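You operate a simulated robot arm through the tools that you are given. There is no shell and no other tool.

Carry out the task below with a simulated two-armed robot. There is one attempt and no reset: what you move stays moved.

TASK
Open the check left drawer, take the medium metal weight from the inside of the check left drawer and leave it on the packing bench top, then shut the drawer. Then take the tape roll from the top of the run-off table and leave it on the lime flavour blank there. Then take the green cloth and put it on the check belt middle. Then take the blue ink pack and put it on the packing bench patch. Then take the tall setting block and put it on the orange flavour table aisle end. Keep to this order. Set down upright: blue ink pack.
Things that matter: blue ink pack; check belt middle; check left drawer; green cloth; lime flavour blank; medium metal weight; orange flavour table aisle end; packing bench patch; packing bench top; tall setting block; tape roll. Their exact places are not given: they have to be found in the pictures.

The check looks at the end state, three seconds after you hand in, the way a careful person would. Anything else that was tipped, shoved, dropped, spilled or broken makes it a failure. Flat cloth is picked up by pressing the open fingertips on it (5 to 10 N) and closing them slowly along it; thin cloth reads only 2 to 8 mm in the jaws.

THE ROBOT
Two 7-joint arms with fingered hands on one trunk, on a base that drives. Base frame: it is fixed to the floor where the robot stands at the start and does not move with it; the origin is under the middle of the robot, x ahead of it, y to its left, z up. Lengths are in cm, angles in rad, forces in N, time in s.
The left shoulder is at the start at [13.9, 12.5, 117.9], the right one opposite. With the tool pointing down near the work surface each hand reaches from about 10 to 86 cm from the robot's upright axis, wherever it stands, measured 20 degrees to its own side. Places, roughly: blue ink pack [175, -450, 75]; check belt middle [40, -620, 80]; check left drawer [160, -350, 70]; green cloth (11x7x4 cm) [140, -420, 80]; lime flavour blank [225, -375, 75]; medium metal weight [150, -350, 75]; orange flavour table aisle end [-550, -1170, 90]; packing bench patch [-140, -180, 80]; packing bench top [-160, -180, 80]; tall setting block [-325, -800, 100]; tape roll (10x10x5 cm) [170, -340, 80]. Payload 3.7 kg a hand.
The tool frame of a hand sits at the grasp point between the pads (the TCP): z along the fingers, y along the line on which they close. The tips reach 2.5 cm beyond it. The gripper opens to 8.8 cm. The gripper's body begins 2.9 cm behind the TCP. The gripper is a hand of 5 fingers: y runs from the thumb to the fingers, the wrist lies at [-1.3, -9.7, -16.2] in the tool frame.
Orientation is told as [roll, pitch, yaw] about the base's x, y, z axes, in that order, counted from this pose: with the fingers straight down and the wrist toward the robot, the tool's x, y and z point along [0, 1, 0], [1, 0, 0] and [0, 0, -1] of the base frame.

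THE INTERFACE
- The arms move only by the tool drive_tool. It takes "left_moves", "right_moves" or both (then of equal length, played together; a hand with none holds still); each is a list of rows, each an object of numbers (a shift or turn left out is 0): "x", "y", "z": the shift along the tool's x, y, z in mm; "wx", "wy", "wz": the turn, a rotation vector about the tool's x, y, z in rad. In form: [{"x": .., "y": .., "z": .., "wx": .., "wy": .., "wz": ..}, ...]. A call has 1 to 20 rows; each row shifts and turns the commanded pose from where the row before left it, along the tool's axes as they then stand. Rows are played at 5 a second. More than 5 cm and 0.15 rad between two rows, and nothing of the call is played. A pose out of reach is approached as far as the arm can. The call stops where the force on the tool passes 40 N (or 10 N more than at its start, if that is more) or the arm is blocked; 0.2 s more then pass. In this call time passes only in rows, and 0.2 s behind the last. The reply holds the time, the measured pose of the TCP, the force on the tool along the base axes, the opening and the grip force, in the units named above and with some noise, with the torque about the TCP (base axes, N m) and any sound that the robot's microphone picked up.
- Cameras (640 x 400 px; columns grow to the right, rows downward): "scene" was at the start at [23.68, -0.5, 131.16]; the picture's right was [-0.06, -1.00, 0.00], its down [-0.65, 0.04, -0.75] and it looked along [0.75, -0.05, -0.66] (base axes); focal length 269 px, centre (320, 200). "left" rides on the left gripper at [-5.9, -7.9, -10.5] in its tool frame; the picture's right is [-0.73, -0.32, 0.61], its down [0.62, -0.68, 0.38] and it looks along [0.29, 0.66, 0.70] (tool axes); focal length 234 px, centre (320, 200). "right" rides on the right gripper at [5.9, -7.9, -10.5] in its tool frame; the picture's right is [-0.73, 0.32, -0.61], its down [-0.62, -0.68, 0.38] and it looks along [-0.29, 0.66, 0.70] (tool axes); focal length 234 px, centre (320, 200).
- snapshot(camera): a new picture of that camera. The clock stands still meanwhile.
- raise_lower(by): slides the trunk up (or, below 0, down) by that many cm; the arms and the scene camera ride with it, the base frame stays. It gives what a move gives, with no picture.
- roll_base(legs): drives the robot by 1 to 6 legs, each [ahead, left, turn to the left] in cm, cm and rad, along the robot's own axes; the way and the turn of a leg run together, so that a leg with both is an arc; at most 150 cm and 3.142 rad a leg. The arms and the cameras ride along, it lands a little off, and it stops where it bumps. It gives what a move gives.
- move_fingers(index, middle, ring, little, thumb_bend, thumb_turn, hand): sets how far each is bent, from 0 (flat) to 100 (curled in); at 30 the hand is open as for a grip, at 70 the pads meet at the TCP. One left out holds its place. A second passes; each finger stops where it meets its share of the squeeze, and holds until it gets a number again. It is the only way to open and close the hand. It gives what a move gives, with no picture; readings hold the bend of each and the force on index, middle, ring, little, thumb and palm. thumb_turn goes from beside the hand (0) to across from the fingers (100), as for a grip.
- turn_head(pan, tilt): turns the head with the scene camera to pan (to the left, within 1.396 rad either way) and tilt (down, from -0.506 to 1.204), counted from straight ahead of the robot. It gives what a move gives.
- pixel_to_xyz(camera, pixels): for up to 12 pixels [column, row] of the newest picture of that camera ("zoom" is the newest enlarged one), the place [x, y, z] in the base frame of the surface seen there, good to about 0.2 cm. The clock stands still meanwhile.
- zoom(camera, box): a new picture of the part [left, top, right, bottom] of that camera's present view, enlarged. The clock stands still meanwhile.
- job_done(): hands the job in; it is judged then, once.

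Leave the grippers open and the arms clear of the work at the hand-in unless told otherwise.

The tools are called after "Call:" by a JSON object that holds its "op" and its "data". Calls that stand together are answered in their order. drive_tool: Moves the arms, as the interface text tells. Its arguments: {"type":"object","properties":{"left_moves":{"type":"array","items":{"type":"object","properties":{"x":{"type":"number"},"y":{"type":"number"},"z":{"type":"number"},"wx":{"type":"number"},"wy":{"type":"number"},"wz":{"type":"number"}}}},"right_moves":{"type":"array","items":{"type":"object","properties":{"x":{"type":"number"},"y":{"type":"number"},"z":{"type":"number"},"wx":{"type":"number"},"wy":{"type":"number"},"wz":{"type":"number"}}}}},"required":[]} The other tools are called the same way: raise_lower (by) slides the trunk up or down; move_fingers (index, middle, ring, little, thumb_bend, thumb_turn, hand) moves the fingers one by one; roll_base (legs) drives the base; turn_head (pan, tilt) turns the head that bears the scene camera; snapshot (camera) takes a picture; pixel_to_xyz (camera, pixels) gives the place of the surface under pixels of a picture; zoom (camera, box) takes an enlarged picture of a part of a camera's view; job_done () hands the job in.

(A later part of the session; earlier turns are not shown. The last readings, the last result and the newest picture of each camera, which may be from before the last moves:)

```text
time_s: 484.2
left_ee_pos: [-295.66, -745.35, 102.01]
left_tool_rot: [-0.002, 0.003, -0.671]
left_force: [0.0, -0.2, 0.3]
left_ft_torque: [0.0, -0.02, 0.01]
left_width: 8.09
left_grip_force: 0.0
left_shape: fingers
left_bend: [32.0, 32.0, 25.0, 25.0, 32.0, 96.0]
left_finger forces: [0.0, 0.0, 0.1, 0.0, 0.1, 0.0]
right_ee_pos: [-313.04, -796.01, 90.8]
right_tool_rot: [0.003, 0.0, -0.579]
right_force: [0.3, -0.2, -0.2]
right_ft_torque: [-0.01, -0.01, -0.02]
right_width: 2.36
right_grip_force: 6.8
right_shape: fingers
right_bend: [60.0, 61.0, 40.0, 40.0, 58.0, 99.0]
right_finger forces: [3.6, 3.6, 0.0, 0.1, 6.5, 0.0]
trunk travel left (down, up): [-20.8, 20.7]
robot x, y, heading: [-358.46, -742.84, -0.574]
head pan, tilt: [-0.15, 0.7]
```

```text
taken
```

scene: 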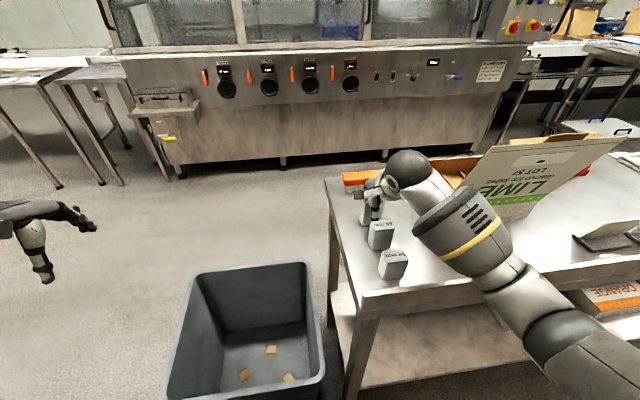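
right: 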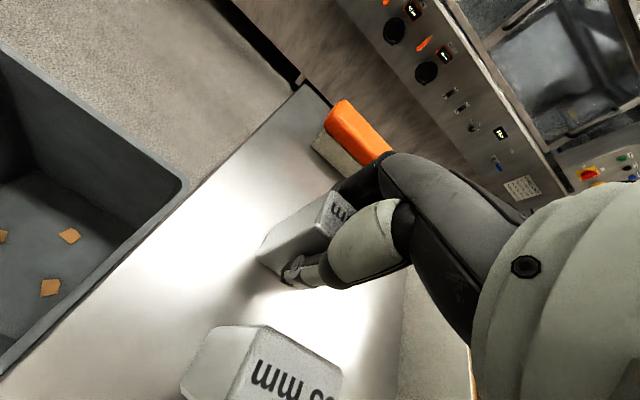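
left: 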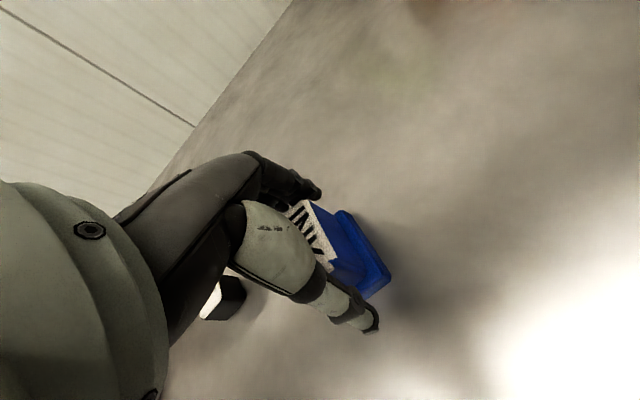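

Held at 6.8 N; metal may be heavy, so I tighten more and lift.

Call:
{"op": "move_fingers", "data": {"hand": "right", "index": 76, "middle": 76, "thumb_bend": 76}}

Call:
{"op": "drive_tool", "data": {"right_moves": [{"z": -5}, {"z": -8}, {"z": -15}, {"z": -20}]}}

Call:
{"op": "snapshot", "data": {"camera": "right"}}

```text
time_s: 485.2
left_ee_pos: [-295.61, -745.31, 102.02]
left_tool_rot: [-0.003, 0.005, -0.67]
left_force: [0.1, -0.1, -0.4]
left_ft_torque: [-0.01, 0.01, 0.01]
left_width: 8.05
left_grip_force: 0.2
left_shape: fingers
left_bend: [32.0, 32.0, 25.0, 25.0, 32.0, 96.0]
left_finger forces: [0.1, 0.1, 0.0, 0.1, 0.1, 0.1]
right_ee_pos: [-313.05, -795.98, 90.87]
right_tool_rot: [0.002, -0.001, -0.578]
right_force: [-0.6, 0.0, 0.0]
right_ft_torque: [-0.01, -0.03, 0.0]
right_width: 2.29
right_grip_force: 14.2
right_shape: fingers
right_bend: [61.0, 64.0, 40.0, 40.0, 57.0, 98.0]
right_finger forces: [7.1, 6.8, 0.0, 0.0, 14.1, 0.0]
trunk travel left (down, up): [-20.8, 20.7]
robot x, y, heading: [-358.65, -742.97, -0.567]
head pan, tilt: [-0.15, 0.7]
```

```text
time_s: 486.2
left_ee_pos: [-295.66, -745.35, 101.94]
left_tool_rot: [-0.002, 0.003, -0.669]
left_force: [-0.2, -0.9, 0.1]
left_ft_torque: [0.0, 0.03, 0.0]
left_width: 8.05
left_grip_force: 0.0
left_shape: fingers
left_bend: [32.0, 32.0, 25.0, 25.0, 32.0, 96.0]
left_finger forces: [0.0, 0.0, 0.0, 0.1, 0.1, 0.1]
right_ee_pos: [-313.11, -795.95, 95.73]
right_tool_rot: [0.002, 0.001, -0.581]
right_force: [-0.6, 0.7, -2.1]
right_ft_torque: [-0.02, -0.02, 0.02]
right_width: 2.29
right_grip_force: 14.4
right_shape: fingers
right_bend: [71.0, 64.0, 40.0, 40.0, 57.0, 98.0]
right_finger forces: [7.2, 6.8, 0.0, 0.1, 14.2, 0.0]
trunk travel left (down, up): [-20.8, 20.7]
robot x, y, heading: [-357.98, -743.06, -0.57]
head pan, tilt: [-0.15, 0.7]
```

```text
taken
```

right: 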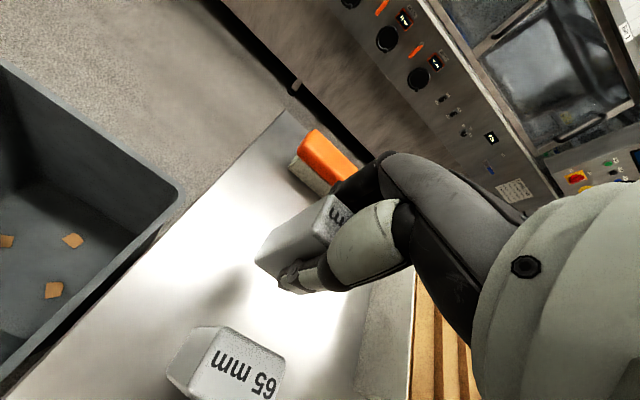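

The block is lifted. I raise it to z≈108 and pull it back over the other blocks with ample clearance.

Call:
{"op": "drive_tool", "data": {"right_moves": [{"z": -30}, {"z": -30}, {"z": -30}, {"z": -30}, {"y": -30, "x": 5}, {"y": -35, "x": 5}, {"y": -35, "x": 5}, {"y": -35, "x": 5}, {"y": -30, "x": 5}]}}

Call:
{"op": "snapshot", "data": {"camera": "scene"}}

```text
time_s: 488.2
left_ee_pos: [-295.73, -745.2, 101.99]
left_tool_rot: [-0.003, 0.003, -0.67]
left_force: [-0.1, -0.2, -0.6]
left_ft_torque: [0.0, -0.02, 0.0]
left_width: 8.05
left_grip_force: 0.1
left_shape: fingers
left_bend: [32.0, 32.0, 25.0, 25.0, 32.0, 96.0]
left_finger forces: [0.0, 0.1, 0.0, 0.0, 0.1, 0.0]
right_ee_pos: [-325.55, -784.82, 107.79]
right_tool_rot: [0.001, 0.001, -0.579]
right_force: [0.0, 0.2, -1.6]
right_ft_torque: [0.01, -0.03, -0.04]
right_width: 2.27
right_grip_force: 13.8
right_shape: fingers
right_bend: [71.0, 64.0, 40.0, 40.0, 57.0, 98.0]
right_finger forces: [7.1, 6.8, 0.0, 0.0, 13.8, 0.0]
trunk travel left (down, up): [-20.8, 20.7]
robot x, y, heading: [-358.06, -743.14, -0.568]
head pan, tilt: [-0.15, 0.7]
```

```text
taken
```

scene: 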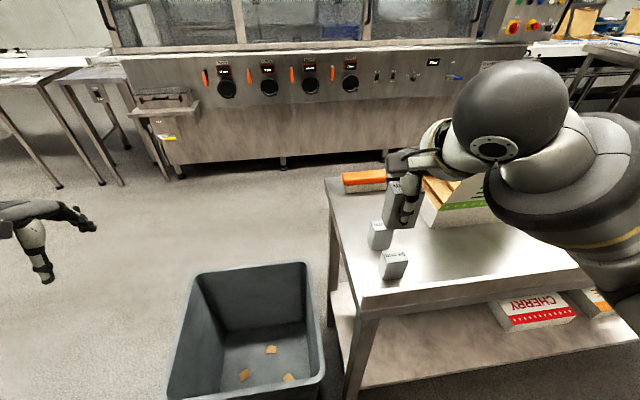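

I back off 18 cm and look right along the aisle toward the orange flavour table.

Call:
{"op": "roll_base", "data": {"legs": [[-18, 0, 0]]}}

Call:
{"op": "turn_head", "data": {"pan": -1.2, "tilt": 0.35}}

Call:
{"op": "snapshot", "data": {"camera": "scene"}}

```text
time_s: 489.7
left_ee_pos: [-310.75, -735.53, 101.98]
left_tool_rot: [-0.001, 0.003, -0.668]
left_force: [0.4, 0.6, 0.3]
left_ft_torque: [0.01, -0.03, 0.02]
left_width: 8.05
left_grip_force: 0.1
left_shape: fingers
left_bend: [32.0, 32.0, 25.0, 25.0, 32.0, 96.0]
left_finger forces: [0.1, 0.0, 0.1, 0.0, 0.1, 0.1]
right_ee_pos: [-340.4, -775.04, 107.61]
right_tool_rot: [0.001, 0.0, -0.577]
right_force: [-0.5, 0.9, -2.0]
right_ft_torque: [0.01, 0.0, -0.01]
right_width: 2.28
right_grip_force: 13.6
right_shape: fingers
right_bend: [71.0, 64.0, 40.0, 40.0, 57.0, 98.0]
right_finger forces: [7.0, 6.6, 0.1, 0.1, 13.7, 0.1]
trunk travel left (down, up): [-20.8, 20.7]
robot x, y, heading: [-373.79, -732.94, -0.57]
head pan, tilt: [-0.15, 0.7]
```

```text
time_s: 491.0
left_ee_pos: [-310.69, -735.51, 101.86]
left_tool_rot: [-0.001, 0.006, -0.667]
left_force: [-0.3, -0.1, 0.4]
left_ft_torque: [-0.02, -0.01, 0.03]
left_width: 8.07
left_grip_force: 0.0
left_shape: fingers
left_bend: [32.0, 32.0, 25.0, 25.0, 32.0, 96.0]
left_finger forces: [0.0, 0.0, 0.0, 0.0, 0.0, 0.1]
right_ee_pos: [-340.5, -775.05, 107.64]
right_tool_rot: [0.001, 0.0, -0.578]
right_force: [-0.6, -0.4, -2.2]
right_ft_torque: [0.07, 0.01, 0.0]
right_width: 2.27
right_grip_force: 14.2
right_shape: fingers
right_bend: [71.0, 64.0, 40.0, 40.0, 57.0, 98.0]
right_finger forces: [7.0, 6.7, 0.0, 0.0, 13.8, 0.0]
trunk travel left (down, up): [-20.8, 20.7]
robot x, y, heading: [-373.12, -733.27, -0.571]
head pan, tilt: [-1.201, 0.351]
```

```text
taken
```

scene: 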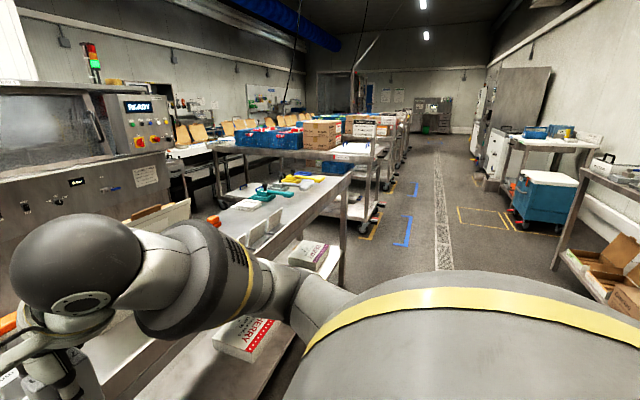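

Flavour tables stand in a row with their ends at the aisle. I zoom in on them.

Call:
{"op": "zoom", "data": {"camera": "scene", "box": [290, 95, 450, 220]}}

Call:
{"op": "pixel_to_xyz", "data": {"camera": "scene", "pixels": [[355, 150], [375, 158], [385, 140], [398, 135], [405, 128], [410, 118], [405, 243], [415, 200], [500, 220], [545, 255], [490, 180], [340, 170]]}}

```text
3.20 times, centred on (370, 158) of scene
```

zoom: 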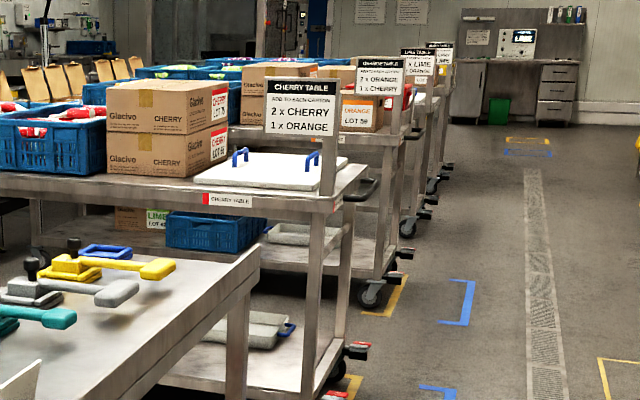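

```text
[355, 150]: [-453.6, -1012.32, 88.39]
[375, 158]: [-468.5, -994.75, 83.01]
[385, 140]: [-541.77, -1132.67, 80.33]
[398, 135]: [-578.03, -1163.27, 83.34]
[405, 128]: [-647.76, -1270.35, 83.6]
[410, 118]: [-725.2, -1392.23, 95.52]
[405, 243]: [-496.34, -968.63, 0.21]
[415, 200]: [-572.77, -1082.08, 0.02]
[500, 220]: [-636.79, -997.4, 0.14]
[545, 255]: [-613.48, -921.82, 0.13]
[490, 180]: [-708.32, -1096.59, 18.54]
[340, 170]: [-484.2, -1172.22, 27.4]
```

The second table is the ORANGE TABLE (sign "2 x ORANGE 1 x CHERRY"), its aisle end near (-578,-1163). I back to the lane's middle and sidestep right along the aisle in stages.

Call:
{"op": "roll_base", "data": {"legs": [[-17, 0, -0.005], [0, -140, 0], [0, -140, 0]]}}

Call:
{"op": "turn_head", "data": {"pan": -0.9, "tilt": 0.4}}

Call:
{"op": "snapshot", "data": {"camera": "scene"}}

```text
time_s: 516.7
left_ee_pos: [-476.65, -962.62, 102.03]
left_tool_rot: [-0.003, 0.006, -0.653]
left_force: [-0.3, -0.1, 0.3]
left_ft_torque: [0.0, 0.01, 0.02]
left_width: 8.09
left_grip_force: 0.1
left_shape: fingers
left_bend: [32.0, 32.0, 25.0, 25.0, 32.0, 96.0]
left_finger forces: [0.0, 0.0, 0.0, 0.0, 0.2, 0.0]
right_ee_pos: [-505.83, -1002.48, 107.66]
right_tool_rot: [0.002, 0.002, -0.562]
right_force: [-0.2, 0.5, -1.5]
right_ft_torque: [0.02, 0.02, -0.02]
right_width: 2.26
right_grip_force: 13.8
right_shape: fingers
right_bend: [71.0, 64.0, 40.0, 40.0, 57.0, 98.0]
right_finger forces: [7.0, 6.6, 0.0, 0.0, 13.8, 0.1]
trunk travel left (down, up): [-20.8, 20.7]
robot x, y, heading: [-539.21, -961.23, -0.558]
head pan, tilt: [-1.201, 0.351]
```

```text
time_s: 517.5
left_ee_pos: [-476.66, -962.51, 101.97]
left_tool_rot: [-0.001, 0.005, -0.652]
left_force: [0.5, 0.1, -0.8]
left_ft_torque: [-0.02, 0.01, 0.0]
left_width: 8.05
left_grip_force: 0.2
left_shape: fingers
left_bend: [32.0, 32.0, 25.0, 25.0, 32.0, 96.0]
left_finger forces: [0.0, 0.0, 0.0, 0.0, 0.1, 0.0]
right_ee_pos: [-505.84, -1002.57, 107.61]
right_tool_rot: [0.002, 0.0, -0.562]
right_force: [-0.5, -0.6, -2.8]
right_ft_torque: [0.0, -0.05, 0.01]
right_width: 2.31
right_grip_force: 14.6
right_shape: fingers
right_bend: [71.0, 64.0, 40.0, 40.0, 57.0, 98.0]
right_finger forces: [7.1, 6.7, 0.0, 0.0, 13.8, 0.0]
trunk travel left (down, up): [-20.8, 20.7]
robot x, y, heading: [-539.29, -961.56, -0.555]
head pan, tilt: [-0.901, 0.4]
```

```text
taken
```

scene: 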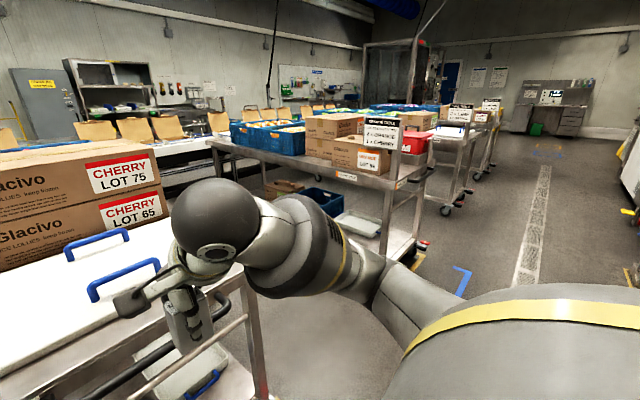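

The ORANGE table is now ahead at right, sign at (383,135). I zoom and measure its aisle end.

Call:
{"op": "zoom", "data": {"camera": "scene", "box": [290, 90, 490, 250]}}

Call:
{"op": "pixel_to_xyz", "data": {"camera": "scene", "pixels": [[398, 186], [415, 168], [385, 175], [345, 178], [383, 135], [372, 158], [410, 148], [428, 160], [420, 175], [400, 165], [410, 240], [445, 210]]}}

```text
2.50 times, centred on (390, 170) of scene
```

zoom: 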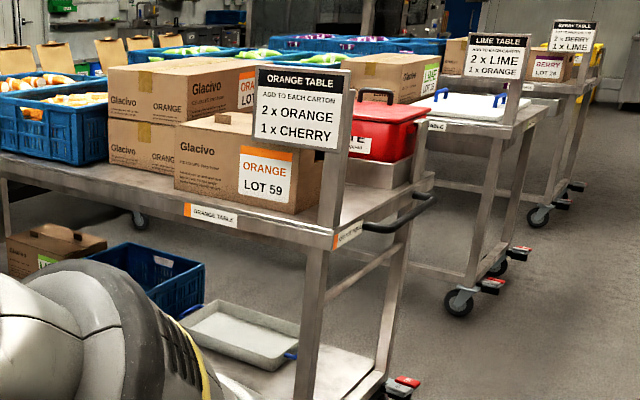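

```text
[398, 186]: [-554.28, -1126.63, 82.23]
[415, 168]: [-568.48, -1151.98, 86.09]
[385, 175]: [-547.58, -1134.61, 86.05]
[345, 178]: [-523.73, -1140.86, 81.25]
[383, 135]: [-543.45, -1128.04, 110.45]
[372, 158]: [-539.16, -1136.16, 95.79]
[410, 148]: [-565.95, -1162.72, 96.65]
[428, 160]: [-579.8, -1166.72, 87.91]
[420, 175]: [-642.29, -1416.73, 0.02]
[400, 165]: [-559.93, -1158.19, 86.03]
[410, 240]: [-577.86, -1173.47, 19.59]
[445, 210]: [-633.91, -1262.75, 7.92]
```

The ORANGE table's aisle end edge is at n≈150, l from -1246 to -1294, top z≈86. I correct my heading and sidestep 150 cm more, then look at the free space on its end.

Call:
{"op": "roll_base", "data": {"legs": [[0, 0, -0.02], [0, -148, 0]]}}

Call:
{"op": "turn_head", "data": {"pan": -0.1, "tilt": 0.55}}

Call:
{"op": "snapshot", "data": {"camera": "scene"}}

```text
time_s: 530.8
left_ee_pos: [-555.86, -1085.73, 101.99]
left_tool_rot: [-0.001, 0.006, -0.672]
left_force: [-0.8, 0.2, -0.6]
left_ft_torque: [0.0, 0.0, 0.03]
left_width: 8.05
left_grip_force: 0.1
left_shape: fingers
left_bend: [32.0, 32.0, 25.0, 25.0, 32.0, 96.0]
left_finger forces: [0.1, 0.1, 0.0, 0.1, 0.0, 0.1]
right_ee_pos: [-585.79, -1125.12, 107.59]
right_tool_rot: [0.002, -0.001, -0.581]
right_force: [-0.2, 0.3, -2.5]
right_ft_torque: [-0.03, -0.02, -0.02]
right_width: 2.26
right_grip_force: 13.9
right_shape: fingers
right_bend: [71.0, 64.0, 40.0, 40.0, 57.0, 98.0]
right_finger forces: [7.1, 6.7, 0.1, 0.0, 13.8, 0.0]
trunk travel left (down, up): [-20.8, 20.7]
robot x, y, heading: [-618.47, -1083.29, -0.582]
head pan, tilt: [-0.901, 0.4]
```

```text
time_s: 531.9
left_ee_pos: [-555.82, -1085.67, 102.02]
left_tool_rot: [-0.001, 0.005, -0.674]
left_force: [0.4, -0.2, 0.5]
left_ft_torque: [-0.01, -0.02, 0.01]
left_width: 8.06
left_grip_force: 0.1
left_shape: fingers
left_bend: [32.0, 32.0, 25.0, 25.0, 32.0, 96.0]
left_finger forces: [0.0, 0.0, 0.0, 0.1, 0.0, 0.0]
right_ee_pos: [-585.62, -1125.21, 107.64]
right_tool_rot: [0.0, 0.0, -0.583]
right_force: [-0.6, -0.3, -1.4]
right_ft_torque: [-0.01, -0.01, 0.0]
right_width: 2.25
right_grip_force: 13.7
right_shape: fingers
right_bend: [71.0, 64.0, 40.0, 40.0, 57.0, 98.0]
right_finger forces: [7.0, 6.5, 0.0, 0.0, 13.7, 0.0]
trunk travel left (down, up): [-20.8, 20.7]
robot x, y, heading: [-618.61, -1083.08, -0.577]
head pan, tilt: [-0.099, 0.55]
```

```text
taken
```

scene: 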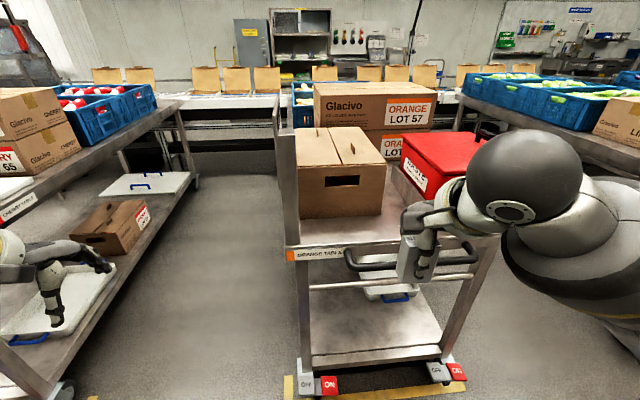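

The ORANGE table is straight ahead. I zoom on its end to find free surface.

Call:
{"op": "zoom", "data": {"camera": "scene", "box": [270, 110, 490, 280]}}

Call:
{"op": "pixel_to_xyz", "data": {"camera": "scene", "pixels": [[340, 225], [380, 230], [395, 210], [300, 235], [340, 200], [385, 180], [410, 180], [430, 190], [390, 195], [290, 245], [398, 170], [350, 250]]}}

```text
2.35 times, centred on (380, 195) of scene
```

zoom: 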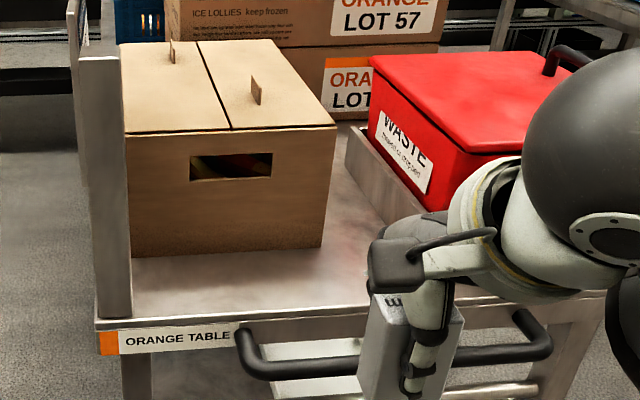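

```text
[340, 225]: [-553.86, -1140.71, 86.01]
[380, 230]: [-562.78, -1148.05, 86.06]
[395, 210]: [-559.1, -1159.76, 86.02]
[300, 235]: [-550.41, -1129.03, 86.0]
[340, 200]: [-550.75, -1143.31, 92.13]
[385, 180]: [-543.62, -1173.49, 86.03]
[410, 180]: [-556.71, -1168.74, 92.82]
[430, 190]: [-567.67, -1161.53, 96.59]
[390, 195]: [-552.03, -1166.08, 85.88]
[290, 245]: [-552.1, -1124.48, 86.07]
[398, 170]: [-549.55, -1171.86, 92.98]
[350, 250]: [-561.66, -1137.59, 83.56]
```

Free surface exists along the table's end and between the cardboard box and the red WASTE container. I measure their edges.

Call:
{"op": "pixel_to_xyz", "data": {"camera": "zoom", "pixels": [[321, 243], [328, 225], [335, 200], [345, 185], [350, 150], [390, 215], [420, 215], [370, 240], [345, 270], [135, 252], [230, 310], [360, 300]]}}

```text
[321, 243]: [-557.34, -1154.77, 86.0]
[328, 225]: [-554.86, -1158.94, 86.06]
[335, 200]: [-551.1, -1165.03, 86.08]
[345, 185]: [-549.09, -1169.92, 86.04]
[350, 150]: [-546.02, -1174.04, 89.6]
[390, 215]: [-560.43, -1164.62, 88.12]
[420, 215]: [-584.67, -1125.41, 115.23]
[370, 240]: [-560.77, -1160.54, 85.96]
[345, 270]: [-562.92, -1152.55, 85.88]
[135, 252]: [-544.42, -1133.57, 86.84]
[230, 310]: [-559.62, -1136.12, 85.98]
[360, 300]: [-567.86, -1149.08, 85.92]
```

The right hand hides the front of the red container. I take the right camera's view.

Call:
{"op": "snapshot", "data": {"camera": "right"}}

```text
taken
```

right: 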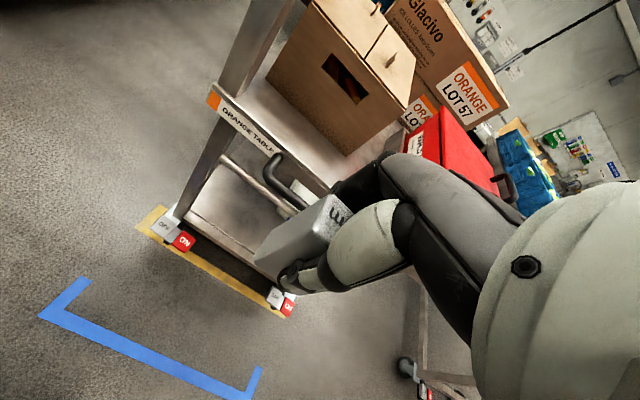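

I raise the hand 14 cm to see the container's front.

Call:
{"op": "drive_tool", "data": {"right_moves": [{"z": -35}, {"z": -35}, {"z": -35}, {"z": -35}]}}

Call:
{"op": "snapshot", "data": {"camera": "scene"}}

Call:
{"op": "zoom", "data": {"camera": "scene", "box": [280, 150, 500, 290]}}

```text
time_s: 532.9
left_ee_pos: [-555.75, -1085.61, 101.98]
left_tool_rot: [-0.002, 0.004, -0.672]
left_force: [0.1, -0.7, 0.2]
left_ft_torque: [0.01, 0.02, -0.01]
left_width: 8.07
left_grip_force: 0.1
left_shape: fingers
left_bend: [32.0, 32.0, 25.0, 25.0, 32.0, 96.0]
left_finger forces: [0.1, 0.0, 0.1, 0.0, 0.1, 0.0]
right_ee_pos: [-585.84, -1125.11, 121.71]
right_tool_rot: [0.001, 0.0, -0.581]
right_force: [0.9, 0.8, -2.1]
right_ft_torque: [-0.01, -0.02, 0.0]
right_width: 2.27
right_grip_force: 13.9
right_shape: fingers
right_bend: [71.0, 65.0, 40.0, 40.0, 57.0, 98.0]
right_finger forces: [6.9, 6.7, 0.0, 0.0, 13.5, 0.0]
trunk travel left (down, up): [-20.8, 20.7]
robot x, y, heading: [-618.57, -1083.53, -0.574]
head pan, tilt: [-0.099, 0.55]
```

```text
taken
```

scene: 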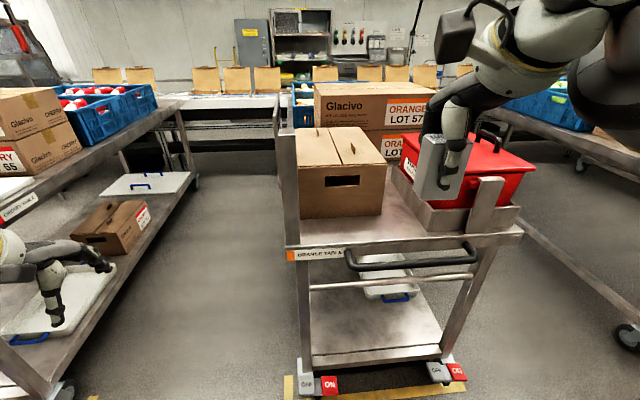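

```text
2.86 times, centred on (390, 220) of scene
```

zoom: 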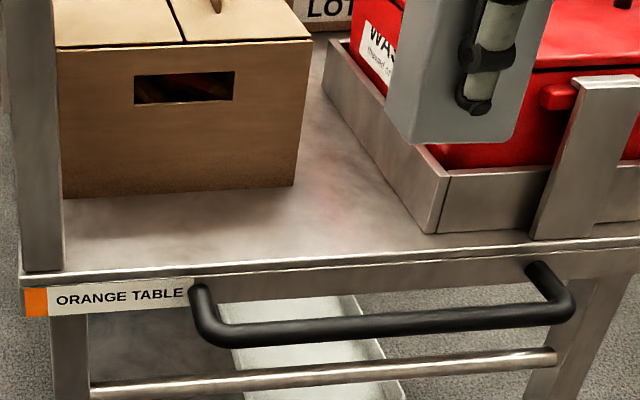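

Now the container's tray front corner is visible at zoom (432,232). I measure the free area's limits.

Call:
{"op": "pixel_to_xyz", "data": {"camera": "zoom", "pixels": [[428, 230], [385, 175], [350, 125], [296, 184], [306, 150], [180, 192], [300, 240], [400, 240], [330, 190], [100, 255], [350, 215], [320, 150]]}}

```text
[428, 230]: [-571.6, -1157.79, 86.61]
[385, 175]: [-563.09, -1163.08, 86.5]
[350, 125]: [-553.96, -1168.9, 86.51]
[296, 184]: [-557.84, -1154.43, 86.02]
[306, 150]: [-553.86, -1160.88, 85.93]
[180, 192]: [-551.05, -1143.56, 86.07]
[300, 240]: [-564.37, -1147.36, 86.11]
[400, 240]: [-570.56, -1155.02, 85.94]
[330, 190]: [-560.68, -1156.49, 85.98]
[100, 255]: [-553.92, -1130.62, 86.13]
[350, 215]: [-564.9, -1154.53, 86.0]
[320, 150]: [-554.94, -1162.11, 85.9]
```

The free surface is the strip n 150–161 plus a ~9 cm wide lane between the box and the red container's tray; the rough target point lies in that lane. I sidestep right 31 cm to look straight into the lane.

Call:
{"op": "roll_base", "data": {"legs": [[0, -31, 0]]}}

Call:
{"op": "turn_head", "data": {"pan": 0, "tilt": 0.6}}

Call:
{"op": "snapshot", "data": {"camera": "scene"}}

Call:
{"op": "zoom", "data": {"camera": "scene", "box": [220, 120, 440, 260]}}

```text
time_s: 536.2
left_ee_pos: [-572.58, -1111.77, 101.87]
left_tool_rot: [-0.001, 0.006, -0.67]
left_force: [-0.2, 0.1, 1.1]
left_ft_torque: [0.02, 0.0, -0.01]
left_width: 8.06
left_grip_force: 0.1
left_shape: fingers
left_bend: [32.0, 32.0, 25.0, 25.0, 32.0, 96.0]
left_finger forces: [0.0, 0.1, 0.1, 0.0, 0.0, 0.0]
right_ee_pos: [-602.52, -1151.11, 121.46]
right_tool_rot: [0.002, 0.001, -0.579]
right_force: [0.0, -0.6, -1.6]
right_ft_torque: [0.02, 0.01, -0.02]
right_width: 2.26
right_grip_force: 14.7
right_shape: fingers
right_bend: [71.0, 65.0, 40.0, 40.0, 57.0, 98.0]
right_finger forces: [6.9, 6.7, 0.0, 0.0, 13.6, 0.0]
trunk travel left (down, up): [-20.8, 20.7]
robot x, y, heading: [-635.36, -1109.49, -0.578]
head pan, tilt: [-0.099, 0.55]
```

```text
time_s: 536.9
left_ee_pos: [-572.73, -1111.69, 101.98]
left_tool_rot: [-0.004, 0.007, -0.671]
left_force: [0.1, -0.1, 0.0]
left_ft_torque: [-0.01, -0.01, 0.0]
left_width: 8.02
left_grip_force: 0.1
left_shape: fingers
left_bend: [32.0, 32.0, 25.0, 25.0, 32.0, 96.0]
left_finger forces: [0.0, 0.0, 0.0, 0.0, 0.0, 0.0]
right_ee_pos: [-602.49, -1151.17, 121.67]
right_tool_rot: [0.002, 0.001, -0.581]
right_force: [0.4, -0.3, -1.3]
right_ft_torque: [0.02, -0.04, -0.01]
right_width: 2.26
right_grip_force: 13.2
right_shape: fingers
right_bend: [71.0, 65.0, 40.0, 40.0, 57.0, 98.0]
right_finger forces: [6.9, 6.7, 0.1, 0.1, 13.6, 0.0]
trunk travel left (down, up): [-20.8, 20.7]
robot x, y, heading: [-635.14, -1109.3, -0.575]
head pan, tilt: [0.0, 0.6]
```

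```text
taken
```

scene: 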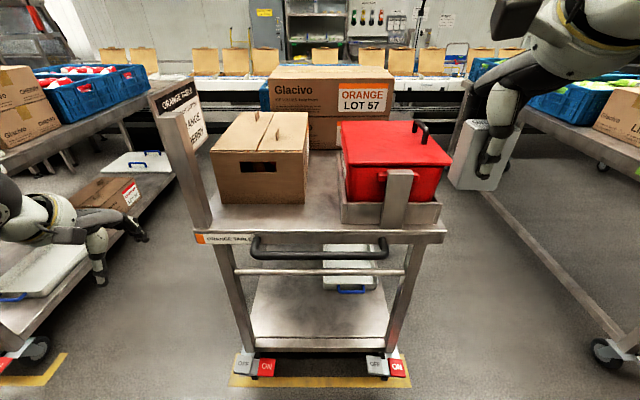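

```text
2.86 times, centred on (330, 190) of scene
```

zoom: 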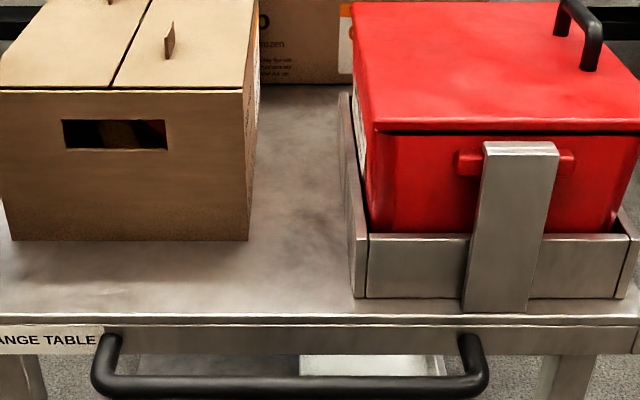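

Now I look straight into the lane. I measure its edges.

Call:
{"op": "pixel_to_xyz", "data": {"camera": "zoom", "pixels": [[250, 242], [256, 200], [260, 150], [262, 100], [354, 298], [348, 250], [342, 200], [338, 150], [300, 90], [300, 200], [250, 90], [340, 100]]}}

```text
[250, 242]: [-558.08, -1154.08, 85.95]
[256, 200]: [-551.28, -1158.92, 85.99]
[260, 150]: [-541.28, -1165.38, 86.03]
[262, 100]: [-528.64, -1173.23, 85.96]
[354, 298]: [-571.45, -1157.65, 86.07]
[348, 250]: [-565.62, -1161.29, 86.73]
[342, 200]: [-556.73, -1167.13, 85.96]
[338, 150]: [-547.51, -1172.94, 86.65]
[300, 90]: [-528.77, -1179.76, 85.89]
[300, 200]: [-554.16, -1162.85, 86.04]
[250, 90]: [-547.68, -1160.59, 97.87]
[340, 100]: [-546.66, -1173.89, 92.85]
```

The lane is l −1271.5…−1281.4 (9.9 cm), n 161…200, and the rough target lies in it. I look at my hand's actual width relative to the 4.2 cm wide block.

Call:
{"op": "zoom", "data": {"camera": "scene", "box": [430, 20, 590, 220]}}

Call:
{"op": "pixel_to_xyz", "data": {"camera": "scene", "pixels": [[375, 128], [352, 150], [345, 130], [445, 165], [310, 112], [305, 150], [240, 150], [308, 118]]}}

```text
2.00 times, centred on (510, 120) of scene
```

zoom: 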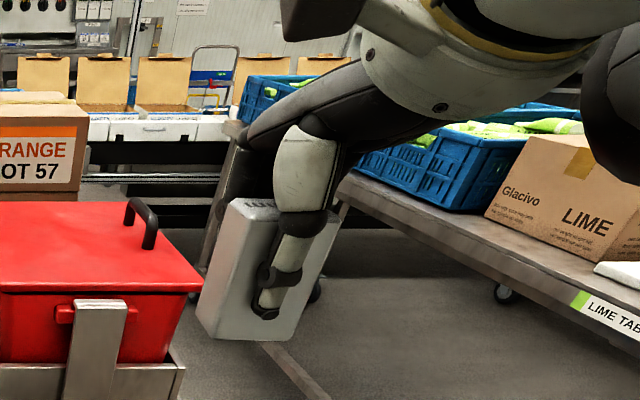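

```text
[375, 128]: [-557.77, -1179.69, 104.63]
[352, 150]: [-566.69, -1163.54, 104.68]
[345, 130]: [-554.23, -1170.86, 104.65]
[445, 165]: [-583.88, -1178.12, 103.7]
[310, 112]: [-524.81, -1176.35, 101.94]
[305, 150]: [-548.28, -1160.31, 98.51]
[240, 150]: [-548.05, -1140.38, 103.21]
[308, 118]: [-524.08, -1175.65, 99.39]
```

Above the tray wall (z≈93) the gap is 12 cm (carton top 103, red lid 104.7 at l −1283). With ring and little finger curled up, my hand fits from above. I curl them now and check visually.

Call:
{"op": "move_fingers", "data": {"hand": "right", "ring": 100, "little": 100}}

Call:
{"op": "zoom", "data": {"camera": "scene", "box": [430, 20, 590, 220]}}

Call:
{"op": "snapshot", "data": {"camera": "right"}}

Call:
{"op": "pixel_to_xyz", "data": {"camera": "scene", "pixels": [[265, 370], [398, 370], [320, 253], [255, 245], [380, 245], [240, 380], [180, 150], [190, 115]]}}

```text
time_s: 537.9
left_ee_pos: [-572.71, -1111.73, 101.93]
left_tool_rot: [-0.002, 0.006, -0.669]
left_force: [0.4, -0.5, 0.1]
left_ft_torque: [0.0, 0.06, 0.01]
left_width: 8.04
left_grip_force: 0.0
left_shape: fingers
left_bend: [32.0, 32.0, 25.0, 25.0, 32.0, 96.0]
left_finger forces: [0.0, 0.1, 0.0, 0.1, 0.1, 0.0]
right_ee_pos: [-602.57, -1151.17, 121.6]
right_tool_rot: [0.002, -0.001, -0.578]
right_force: [-0.5, 0.3, -1.1]
right_ft_torque: [0.04, -0.02, -0.01]
right_width: 2.31
right_grip_force: 18.9
right_shape: fingers
right_bend: [71.0, 67.0, 72.0, 100.0, 57.0, 96.0]
right_finger forces: [6.4, 4.9, 7.1, 0.0, 18.8, 0.0]
trunk travel left (down, up): [-20.8, 20.7]
robot x, y, heading: [-635.38, -1109.26, -0.573]
head pan, tilt: [0.0, 0.6]
```

```text
2.00 times, centred on (510, 120) of scene
```

zoom: 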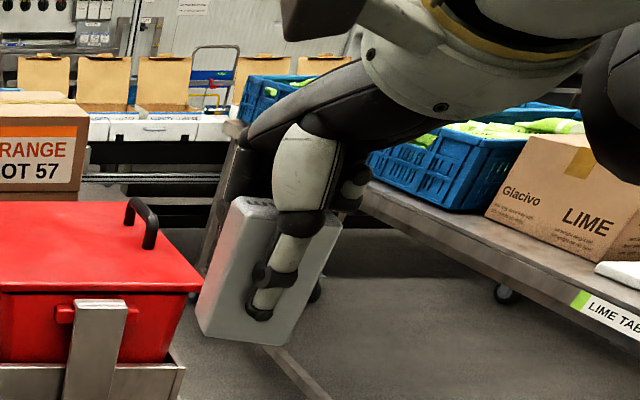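

```text
taken
```

right: 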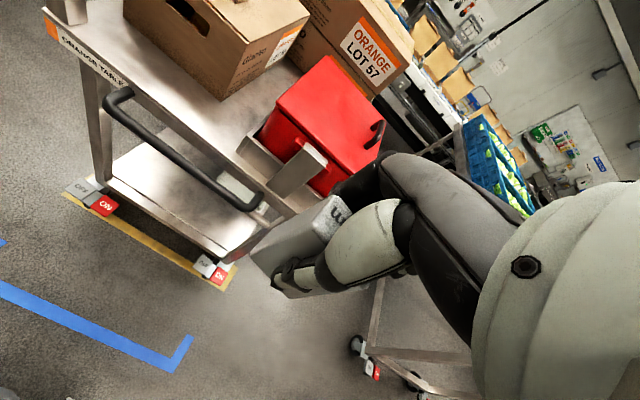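

```text
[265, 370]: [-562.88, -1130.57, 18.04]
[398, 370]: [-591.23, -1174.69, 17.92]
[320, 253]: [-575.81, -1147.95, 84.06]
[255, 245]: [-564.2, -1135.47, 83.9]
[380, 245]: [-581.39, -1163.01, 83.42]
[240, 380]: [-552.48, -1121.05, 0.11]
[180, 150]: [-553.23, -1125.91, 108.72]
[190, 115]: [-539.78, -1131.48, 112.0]
```

The little finger is folded up beside the block; ring touches the block's far face. Now I raise the trunk 15 cm and move the base to (l≈-1250, n≈104), staying clear of the handle bar (n≈143).

Call:
{"op": "raise_lower", "data": {"by": 15}}

Call:
{"op": "roll_base", "data": {"legs": [[0, 26, 0], [30, 0, 0]]}}

Call:
{"op": "turn_head", "data": {"pan": -0.3, "tilt": 0.85}}

Call:
{"op": "snapshot", "data": {"camera": "scene"}}

Call:
{"op": "snapshot", "data": {"camera": "right"}}

```text
time_s: 539.6
left_ee_pos: [-572.65, -1111.77, 116.85]
left_tool_rot: [-0.003, 0.006, -0.669]
left_force: [0.0, -1.1, 0.5]
left_ft_torque: [-0.02, 0.02, 0.02]
left_width: 8.03
left_grip_force: 0.2
left_shape: fingers
left_bend: [32.0, 32.0, 25.0, 25.0, 32.0, 96.0]
left_finger forces: [0.0, 0.1, 0.0, 0.0, 0.0, 0.1]
right_ee_pos: [-602.67, -1151.22, 136.62]
right_tool_rot: [0.002, 0.002, -0.579]
right_force: [-1.4, -0.4, -2.5]
right_ft_torque: [-0.04, -0.01, 0.02]
right_width: 2.34
right_grip_force: 18.7
right_shape: fingers
right_bend: [71.0, 67.0, 72.0, 100.0, 57.0, 96.0]
right_finger forces: [6.4, 4.9, 7.1, 0.0, 18.7, 0.1]
trunk travel left (down, up): [-35.8, 5.7]
robot x, y, heading: [-635.45, -1109.2, -0.572]
head pan, tilt: [0.0, 0.6]
```

```text
time_s: 544.2
left_ee_pos: [-533.22, -1106.17, 116.98]
left_tool_rot: [0.0, 0.005, -0.673]
left_force: [0.1, -0.5, 0.4]
left_ft_torque: [-0.01, 0.0, 0.01]
left_width: 8.03
left_grip_force: 0.0
left_shape: fingers
left_bend: [32.0, 32.0, 25.0, 25.0, 32.0, 96.0]
left_finger forces: [0.0, 0.0, 0.1, 0.1, 0.1, 0.0]
right_ee_pos: [-563.17, -1145.55, 136.64]
right_tool_rot: [0.002, 0.0, -0.584]
right_force: [0.3, -0.1, -1.5]
right_ft_torque: [-0.02, -0.03, 0.02]
right_width: 2.32
right_grip_force: 18.6
right_shape: fingers
right_bend: [71.0, 67.0, 72.0, 100.0, 57.0, 96.0]
right_finger forces: [6.4, 5.0, 7.0, 0.1, 18.7, 0.1]
trunk travel left (down, up): [-35.8, 5.7]
robot x, y, heading: [-596.05, -1103.33, -0.573]
head pan, tilt: [0.0, 0.6]
```

```text
time_s: 545.0
left_ee_pos: [-533.38, -1106.24, 116.97]
left_tool_rot: [-0.001, 0.004, -0.672]
left_force: [0.0, 0.2, 1.1]
left_ft_torque: [0.0, 0.02, -0.01]
left_width: 8.08
left_grip_force: 0.0
left_shape: fingers
left_bend: [32.0, 32.0, 25.0, 25.0, 32.0, 96.0]
left_finger forces: [0.0, 0.1, 0.1, 0.0, 0.1, 0.0]
right_ee_pos: [-563.22, -1145.53, 136.57]
right_tool_rot: [0.002, -0.001, -0.584]
right_force: [-0.4, 0.2, -1.9]
right_ft_torque: [-0.01, -0.03, 0.0]
right_width: 2.31
right_grip_force: 18.5
right_shape: fingers
right_bend: [71.0, 67.0, 72.0, 100.0, 57.0, 96.0]
right_finger forces: [6.5, 4.9, 7.1, 0.0, 18.7, 0.0]
trunk travel left (down, up): [-35.8, 5.7]
robot x, y, heading: [-596.49, -1103.65, -0.573]
head pan, tilt: [-0.3, 0.85]
```

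```text
taken
```

scene: 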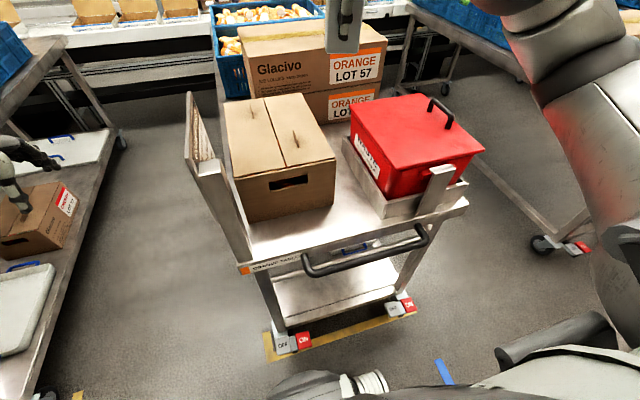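

```text
taken
```

right: 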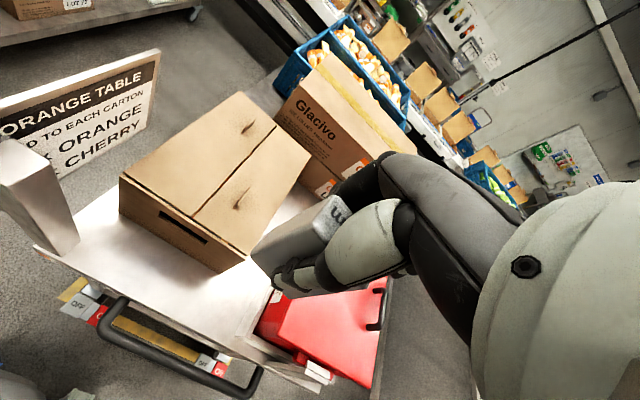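

I'm at n≈102, l≈-1250. I move the hand to above the lane (17.7 cm forward, 8.7 cm right), staying high, and lower to z≈113 (block bottom ≈108, above all tops).

Call:
{"op": "drive_tool", "data": {"right_moves": [{"y": 35.5, "x": -17}, {"y": 35.5, "x": -17}, {"y": 35.5, "x": -17}, {"y": 35.5, "x": -17}, {"y": 35, "x": -17}, {"z": 40}, {"z": 40}, {"z": 40}, {"z": 40}, {"z": 40}, {"z": 36}]}}

Call:
{"op": "snapshot", "data": {"camera": "scene"}}

Call:
{"op": "snapshot", "data": {"camera": "right"}}

```text
time_s: 547.4
left_ee_pos: [-533.27, -1106.16, 117.02]
left_tool_rot: [-0.001, 0.005, -0.673]
left_force: [0.2, -0.7, -0.9]
left_ft_torque: [-0.05, 0.02, -0.01]
left_width: 8.06
left_grip_force: 0.0
left_shape: fingers
left_bend: [32.0, 32.0, 25.0, 25.0, 32.0, 96.0]
left_finger forces: [0.1, 0.0, 0.0, 0.0, 0.1, 0.1]
right_ee_pos: [-553.22, -1162.25, 112.96]
right_tool_rot: [0.003, 0.001, -0.582]
right_force: [0.2, -0.4, -2.4]
right_ft_torque: [0.0, -0.03, 0.02]
right_width: 2.3
right_grip_force: 18.2
right_shape: fingers
right_bend: [71.0, 67.0, 72.0, 100.0, 57.0, 96.0]
right_finger forces: [6.5, 4.8, 6.8, 0.0, 18.3, 0.0]
trunk travel left (down, up): [-35.8, 5.7]
robot x, y, heading: [-596.16, -1103.45, -0.575]
head pan, tilt: [-0.3, 0.85]
```

```text
taken
```

scene: 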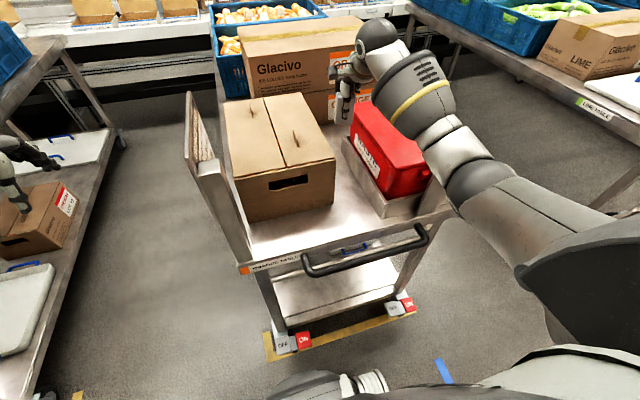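

```text
taken
```

right: 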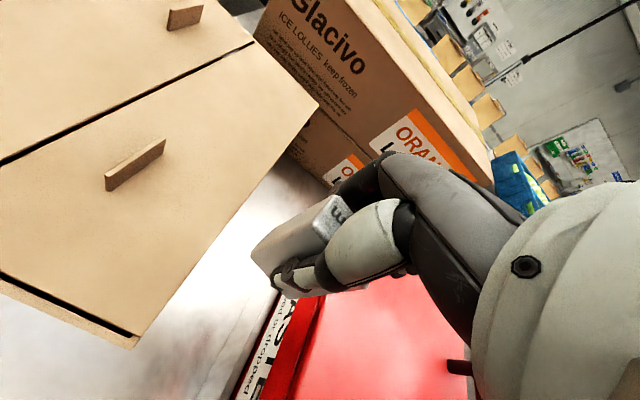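

TCP is over the lane at n≈169.8, l≈-1275.5. The forearm passes over the red container, so I measure its height there.

Call:
{"op": "pixel_to_xyz", "data": {"camera": "scene", "pixels": [[375, 45], [400, 80], [425, 100], [445, 145], [470, 175], [510, 215], [420, 140], [400, 150], [380, 130], [440, 200], [355, 120]]}}

```text
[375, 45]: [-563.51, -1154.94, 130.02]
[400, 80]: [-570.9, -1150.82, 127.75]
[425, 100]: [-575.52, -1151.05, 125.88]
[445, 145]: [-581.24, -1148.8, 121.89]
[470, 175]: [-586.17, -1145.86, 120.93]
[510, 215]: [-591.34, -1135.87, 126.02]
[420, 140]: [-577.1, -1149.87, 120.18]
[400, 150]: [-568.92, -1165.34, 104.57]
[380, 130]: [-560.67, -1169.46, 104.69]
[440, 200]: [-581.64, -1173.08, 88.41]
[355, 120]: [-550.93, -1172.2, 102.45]
```

The forearm would clear the lid by only ~1 cm. I rotate the hand −0.15 in yaw so the wrist moves left by 1.5 cm, shift 0.5 cm right, then lower 8 cm and inspect.

Call:
{"op": "drive_tool", "data": {"right_moves": [{"x": -5, "wz": 0.075}, {"wz": 0.075}, {"z": 20}, {"z": 20}, {"z": 20}, {"z": 20}]}}

Call:
{"op": "snapshot", "data": {"camera": "scene"}}

Call:
{"op": "snapshot", "data": {"camera": "right"}}

```text
time_s: 548.8
left_ee_pos: [-533.34, -1106.18, 117.01]
left_tool_rot: [-0.001, 0.007, -0.673]
left_force: [-0.7, 0.2, 0.6]
left_ft_torque: [-0.01, -0.03, 0.01]
left_width: 8.04
left_grip_force: 0.1
left_shape: fingers
left_bend: [32.0, 32.0, 25.0, 25.0, 32.0, 96.0]
left_finger forces: [0.0, 0.0, 0.0, 0.0, 0.1, 0.0]
right_ee_pos: [-553.45, -1162.78, 104.93]
right_tool_rot: [0.0, 0.0, -0.732]
right_force: [0.9, 0.1, -2.1]
right_ft_torque: [-0.03, 0.01, 0.0]
right_width: 2.3
right_grip_force: 17.8
right_shape: fingers
right_bend: [71.0, 67.0, 72.0, 100.0, 57.0, 96.0]
right_finger forces: [6.3, 4.8, 6.8, 0.0, 18.2, 0.0]
trunk travel left (down, up): [-35.8, 5.7]
robot x, y, heading: [-596.34, -1103.77, -0.576]
head pan, tilt: [-0.3, 0.85]
```

```text
taken
```

scene: 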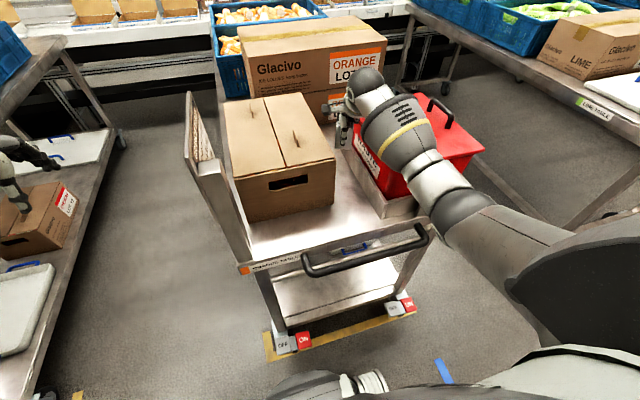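

```text
taken
```

right: 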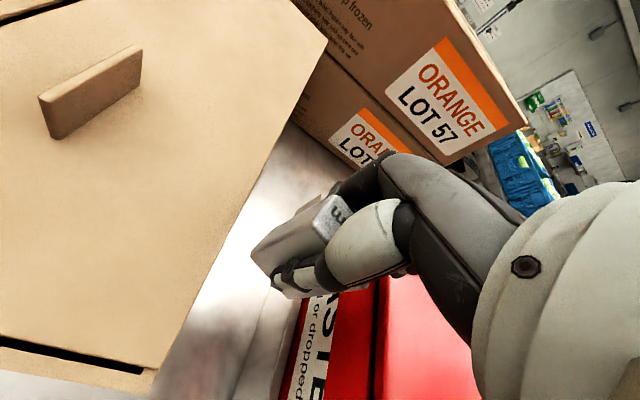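

The block enters the lane properly. I check forearm clearance again.

Call:
{"op": "pixel_to_xyz", "data": {"camera": "scene", "pixels": [[370, 90], [385, 115], [405, 130], [430, 165], [395, 165], [440, 190], [445, 130], [400, 175], [455, 205], [360, 115]]}}

Call:
{"op": "zoom", "data": {"camera": "scene", "box": [310, 50, 500, 230]}}

```text
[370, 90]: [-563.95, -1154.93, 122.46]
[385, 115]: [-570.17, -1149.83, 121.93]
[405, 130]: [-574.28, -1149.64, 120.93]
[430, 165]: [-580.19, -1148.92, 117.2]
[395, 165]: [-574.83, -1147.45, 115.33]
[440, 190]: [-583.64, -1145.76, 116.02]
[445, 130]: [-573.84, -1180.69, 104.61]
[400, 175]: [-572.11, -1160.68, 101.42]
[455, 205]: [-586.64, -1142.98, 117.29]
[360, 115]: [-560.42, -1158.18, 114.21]
```

```text
2.22 times, centred on (405, 140) of scene
```

zoom: 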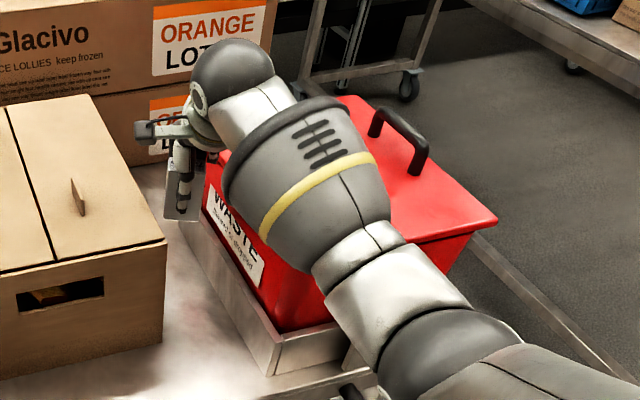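

Clearances look acceptable (lid starts at n≈159, forearm's thick part stays in front of it). I lower 7 cm and check again.

Call:
{"op": "drive_tool", "data": {"right_moves": [{"z": 14}, {"z": 14}, {"z": 14}, {"z": 14}, {"z": 14}]}}

Call:
{"op": "zoom", "data": {"camera": "scene", "box": [310, 50, 500, 230]}}

Call:
{"op": "snapshot", "data": {"camera": "right"}}

```text
time_s: 550.0
left_ee_pos: [-533.22, -1106.12, 116.88]
left_tool_rot: [-0.002, 0.007, -0.674]
left_force: [-0.1, 0.0, -0.1]
left_ft_torque: [-0.01, 0.01, 0.03]
left_width: 8.07
left_grip_force: 0.0
left_shape: fingers
left_bend: [32.0, 32.0, 25.0, 25.0, 32.0, 96.0]
left_finger forces: [0.1, 0.0, 0.0, 0.0, 0.1, 0.1]
right_ee_pos: [-553.52, -1162.69, 98.03]
right_tool_rot: [0.003, -0.002, -0.732]
right_force: [0.4, -1.0, -3.2]
right_ft_torque: [-0.03, 0.02, -0.01]
right_width: 2.31
right_grip_force: 18.1
right_shape: fingers
right_bend: [71.0, 67.0, 72.0, 100.0, 57.0, 96.0]
right_finger forces: [6.5, 4.7, 6.7, 0.0, 18.1, 0.0]
trunk travel left (down, up): [-35.8, 5.7]
robot x, y, heading: [-596.1, -1103.45, -0.577]
head pan, tilt: [-0.3, 0.85]
```

```text
2.22 times, centred on (405, 140) of scene
```

zoom: 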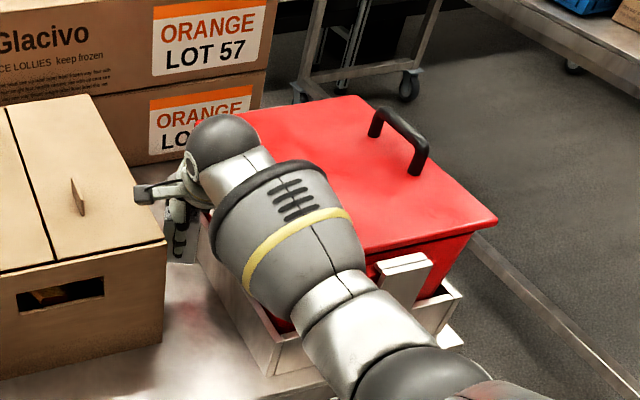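

```text
taken
```

right: 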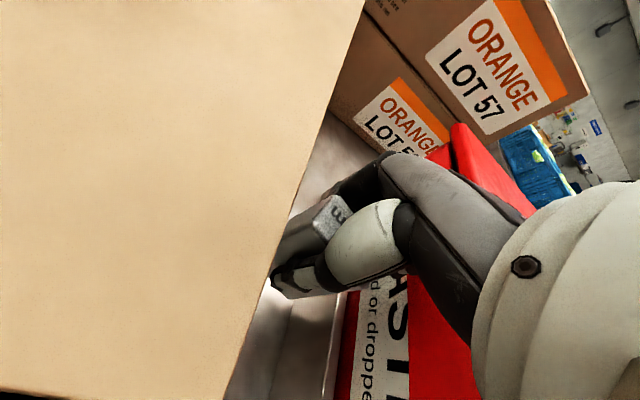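

The camera box on my wrist (left side) would come down onto the carton's top edge at this depth. I lift 14 cm, retreat 3.9 cm and undo most of the rotation, so the camera stays in front of the carton's front face (n 161.3).

Call:
{"op": "drive_tool", "data": {"right_moves": [{"z": -20}, {"z": -30}, {"z": -30}, {"z": -30}, {"z": -30}, {"wz": -0.12}, {"y": -20}, {"y": -20}]}}

Call:
{"op": "snapshot", "data": {"camera": "scene"}}

```text
time_s: 551.8
left_ee_pos: [-533.3, -1106.11, 117.05]
left_tool_rot: [-0.002, 0.004, -0.675]
left_force: [0.7, -0.8, 0.5]
left_ft_torque: [0.02, -0.01, -0.01]
left_width: 8.06
left_grip_force: 0.0
left_shape: fingers
left_bend: [32.0, 32.0, 25.0, 25.0, 32.0, 96.0]
left_finger forces: [0.0, 0.0, 0.1, 0.1, 0.0, 0.1]
right_ee_pos: [-556.77, -1160.49, 111.95]
right_tool_rot: [0.002, 0.0, -0.613]
right_force: [-0.7, 0.9, -2.2]
right_ft_torque: [0.0, 0.02, -0.03]
right_width: 2.29
right_grip_force: 18.6
right_shape: fingers
right_bend: [71.0, 67.0, 72.0, 100.0, 57.0, 96.0]
right_finger forces: [6.5, 4.8, 6.8, 0.0, 18.2, 0.0]
trunk travel left (down, up): [-35.8, 5.7]
robot x, y, heading: [-596.24, -1103.68, -0.571]
head pan, tilt: [-0.3, 0.85]
```

```text
taken
```

scene: 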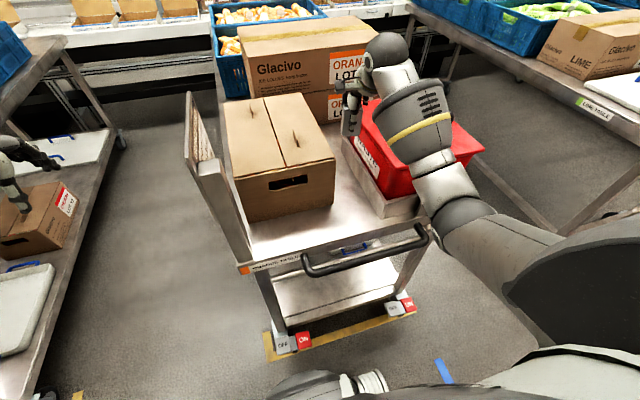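

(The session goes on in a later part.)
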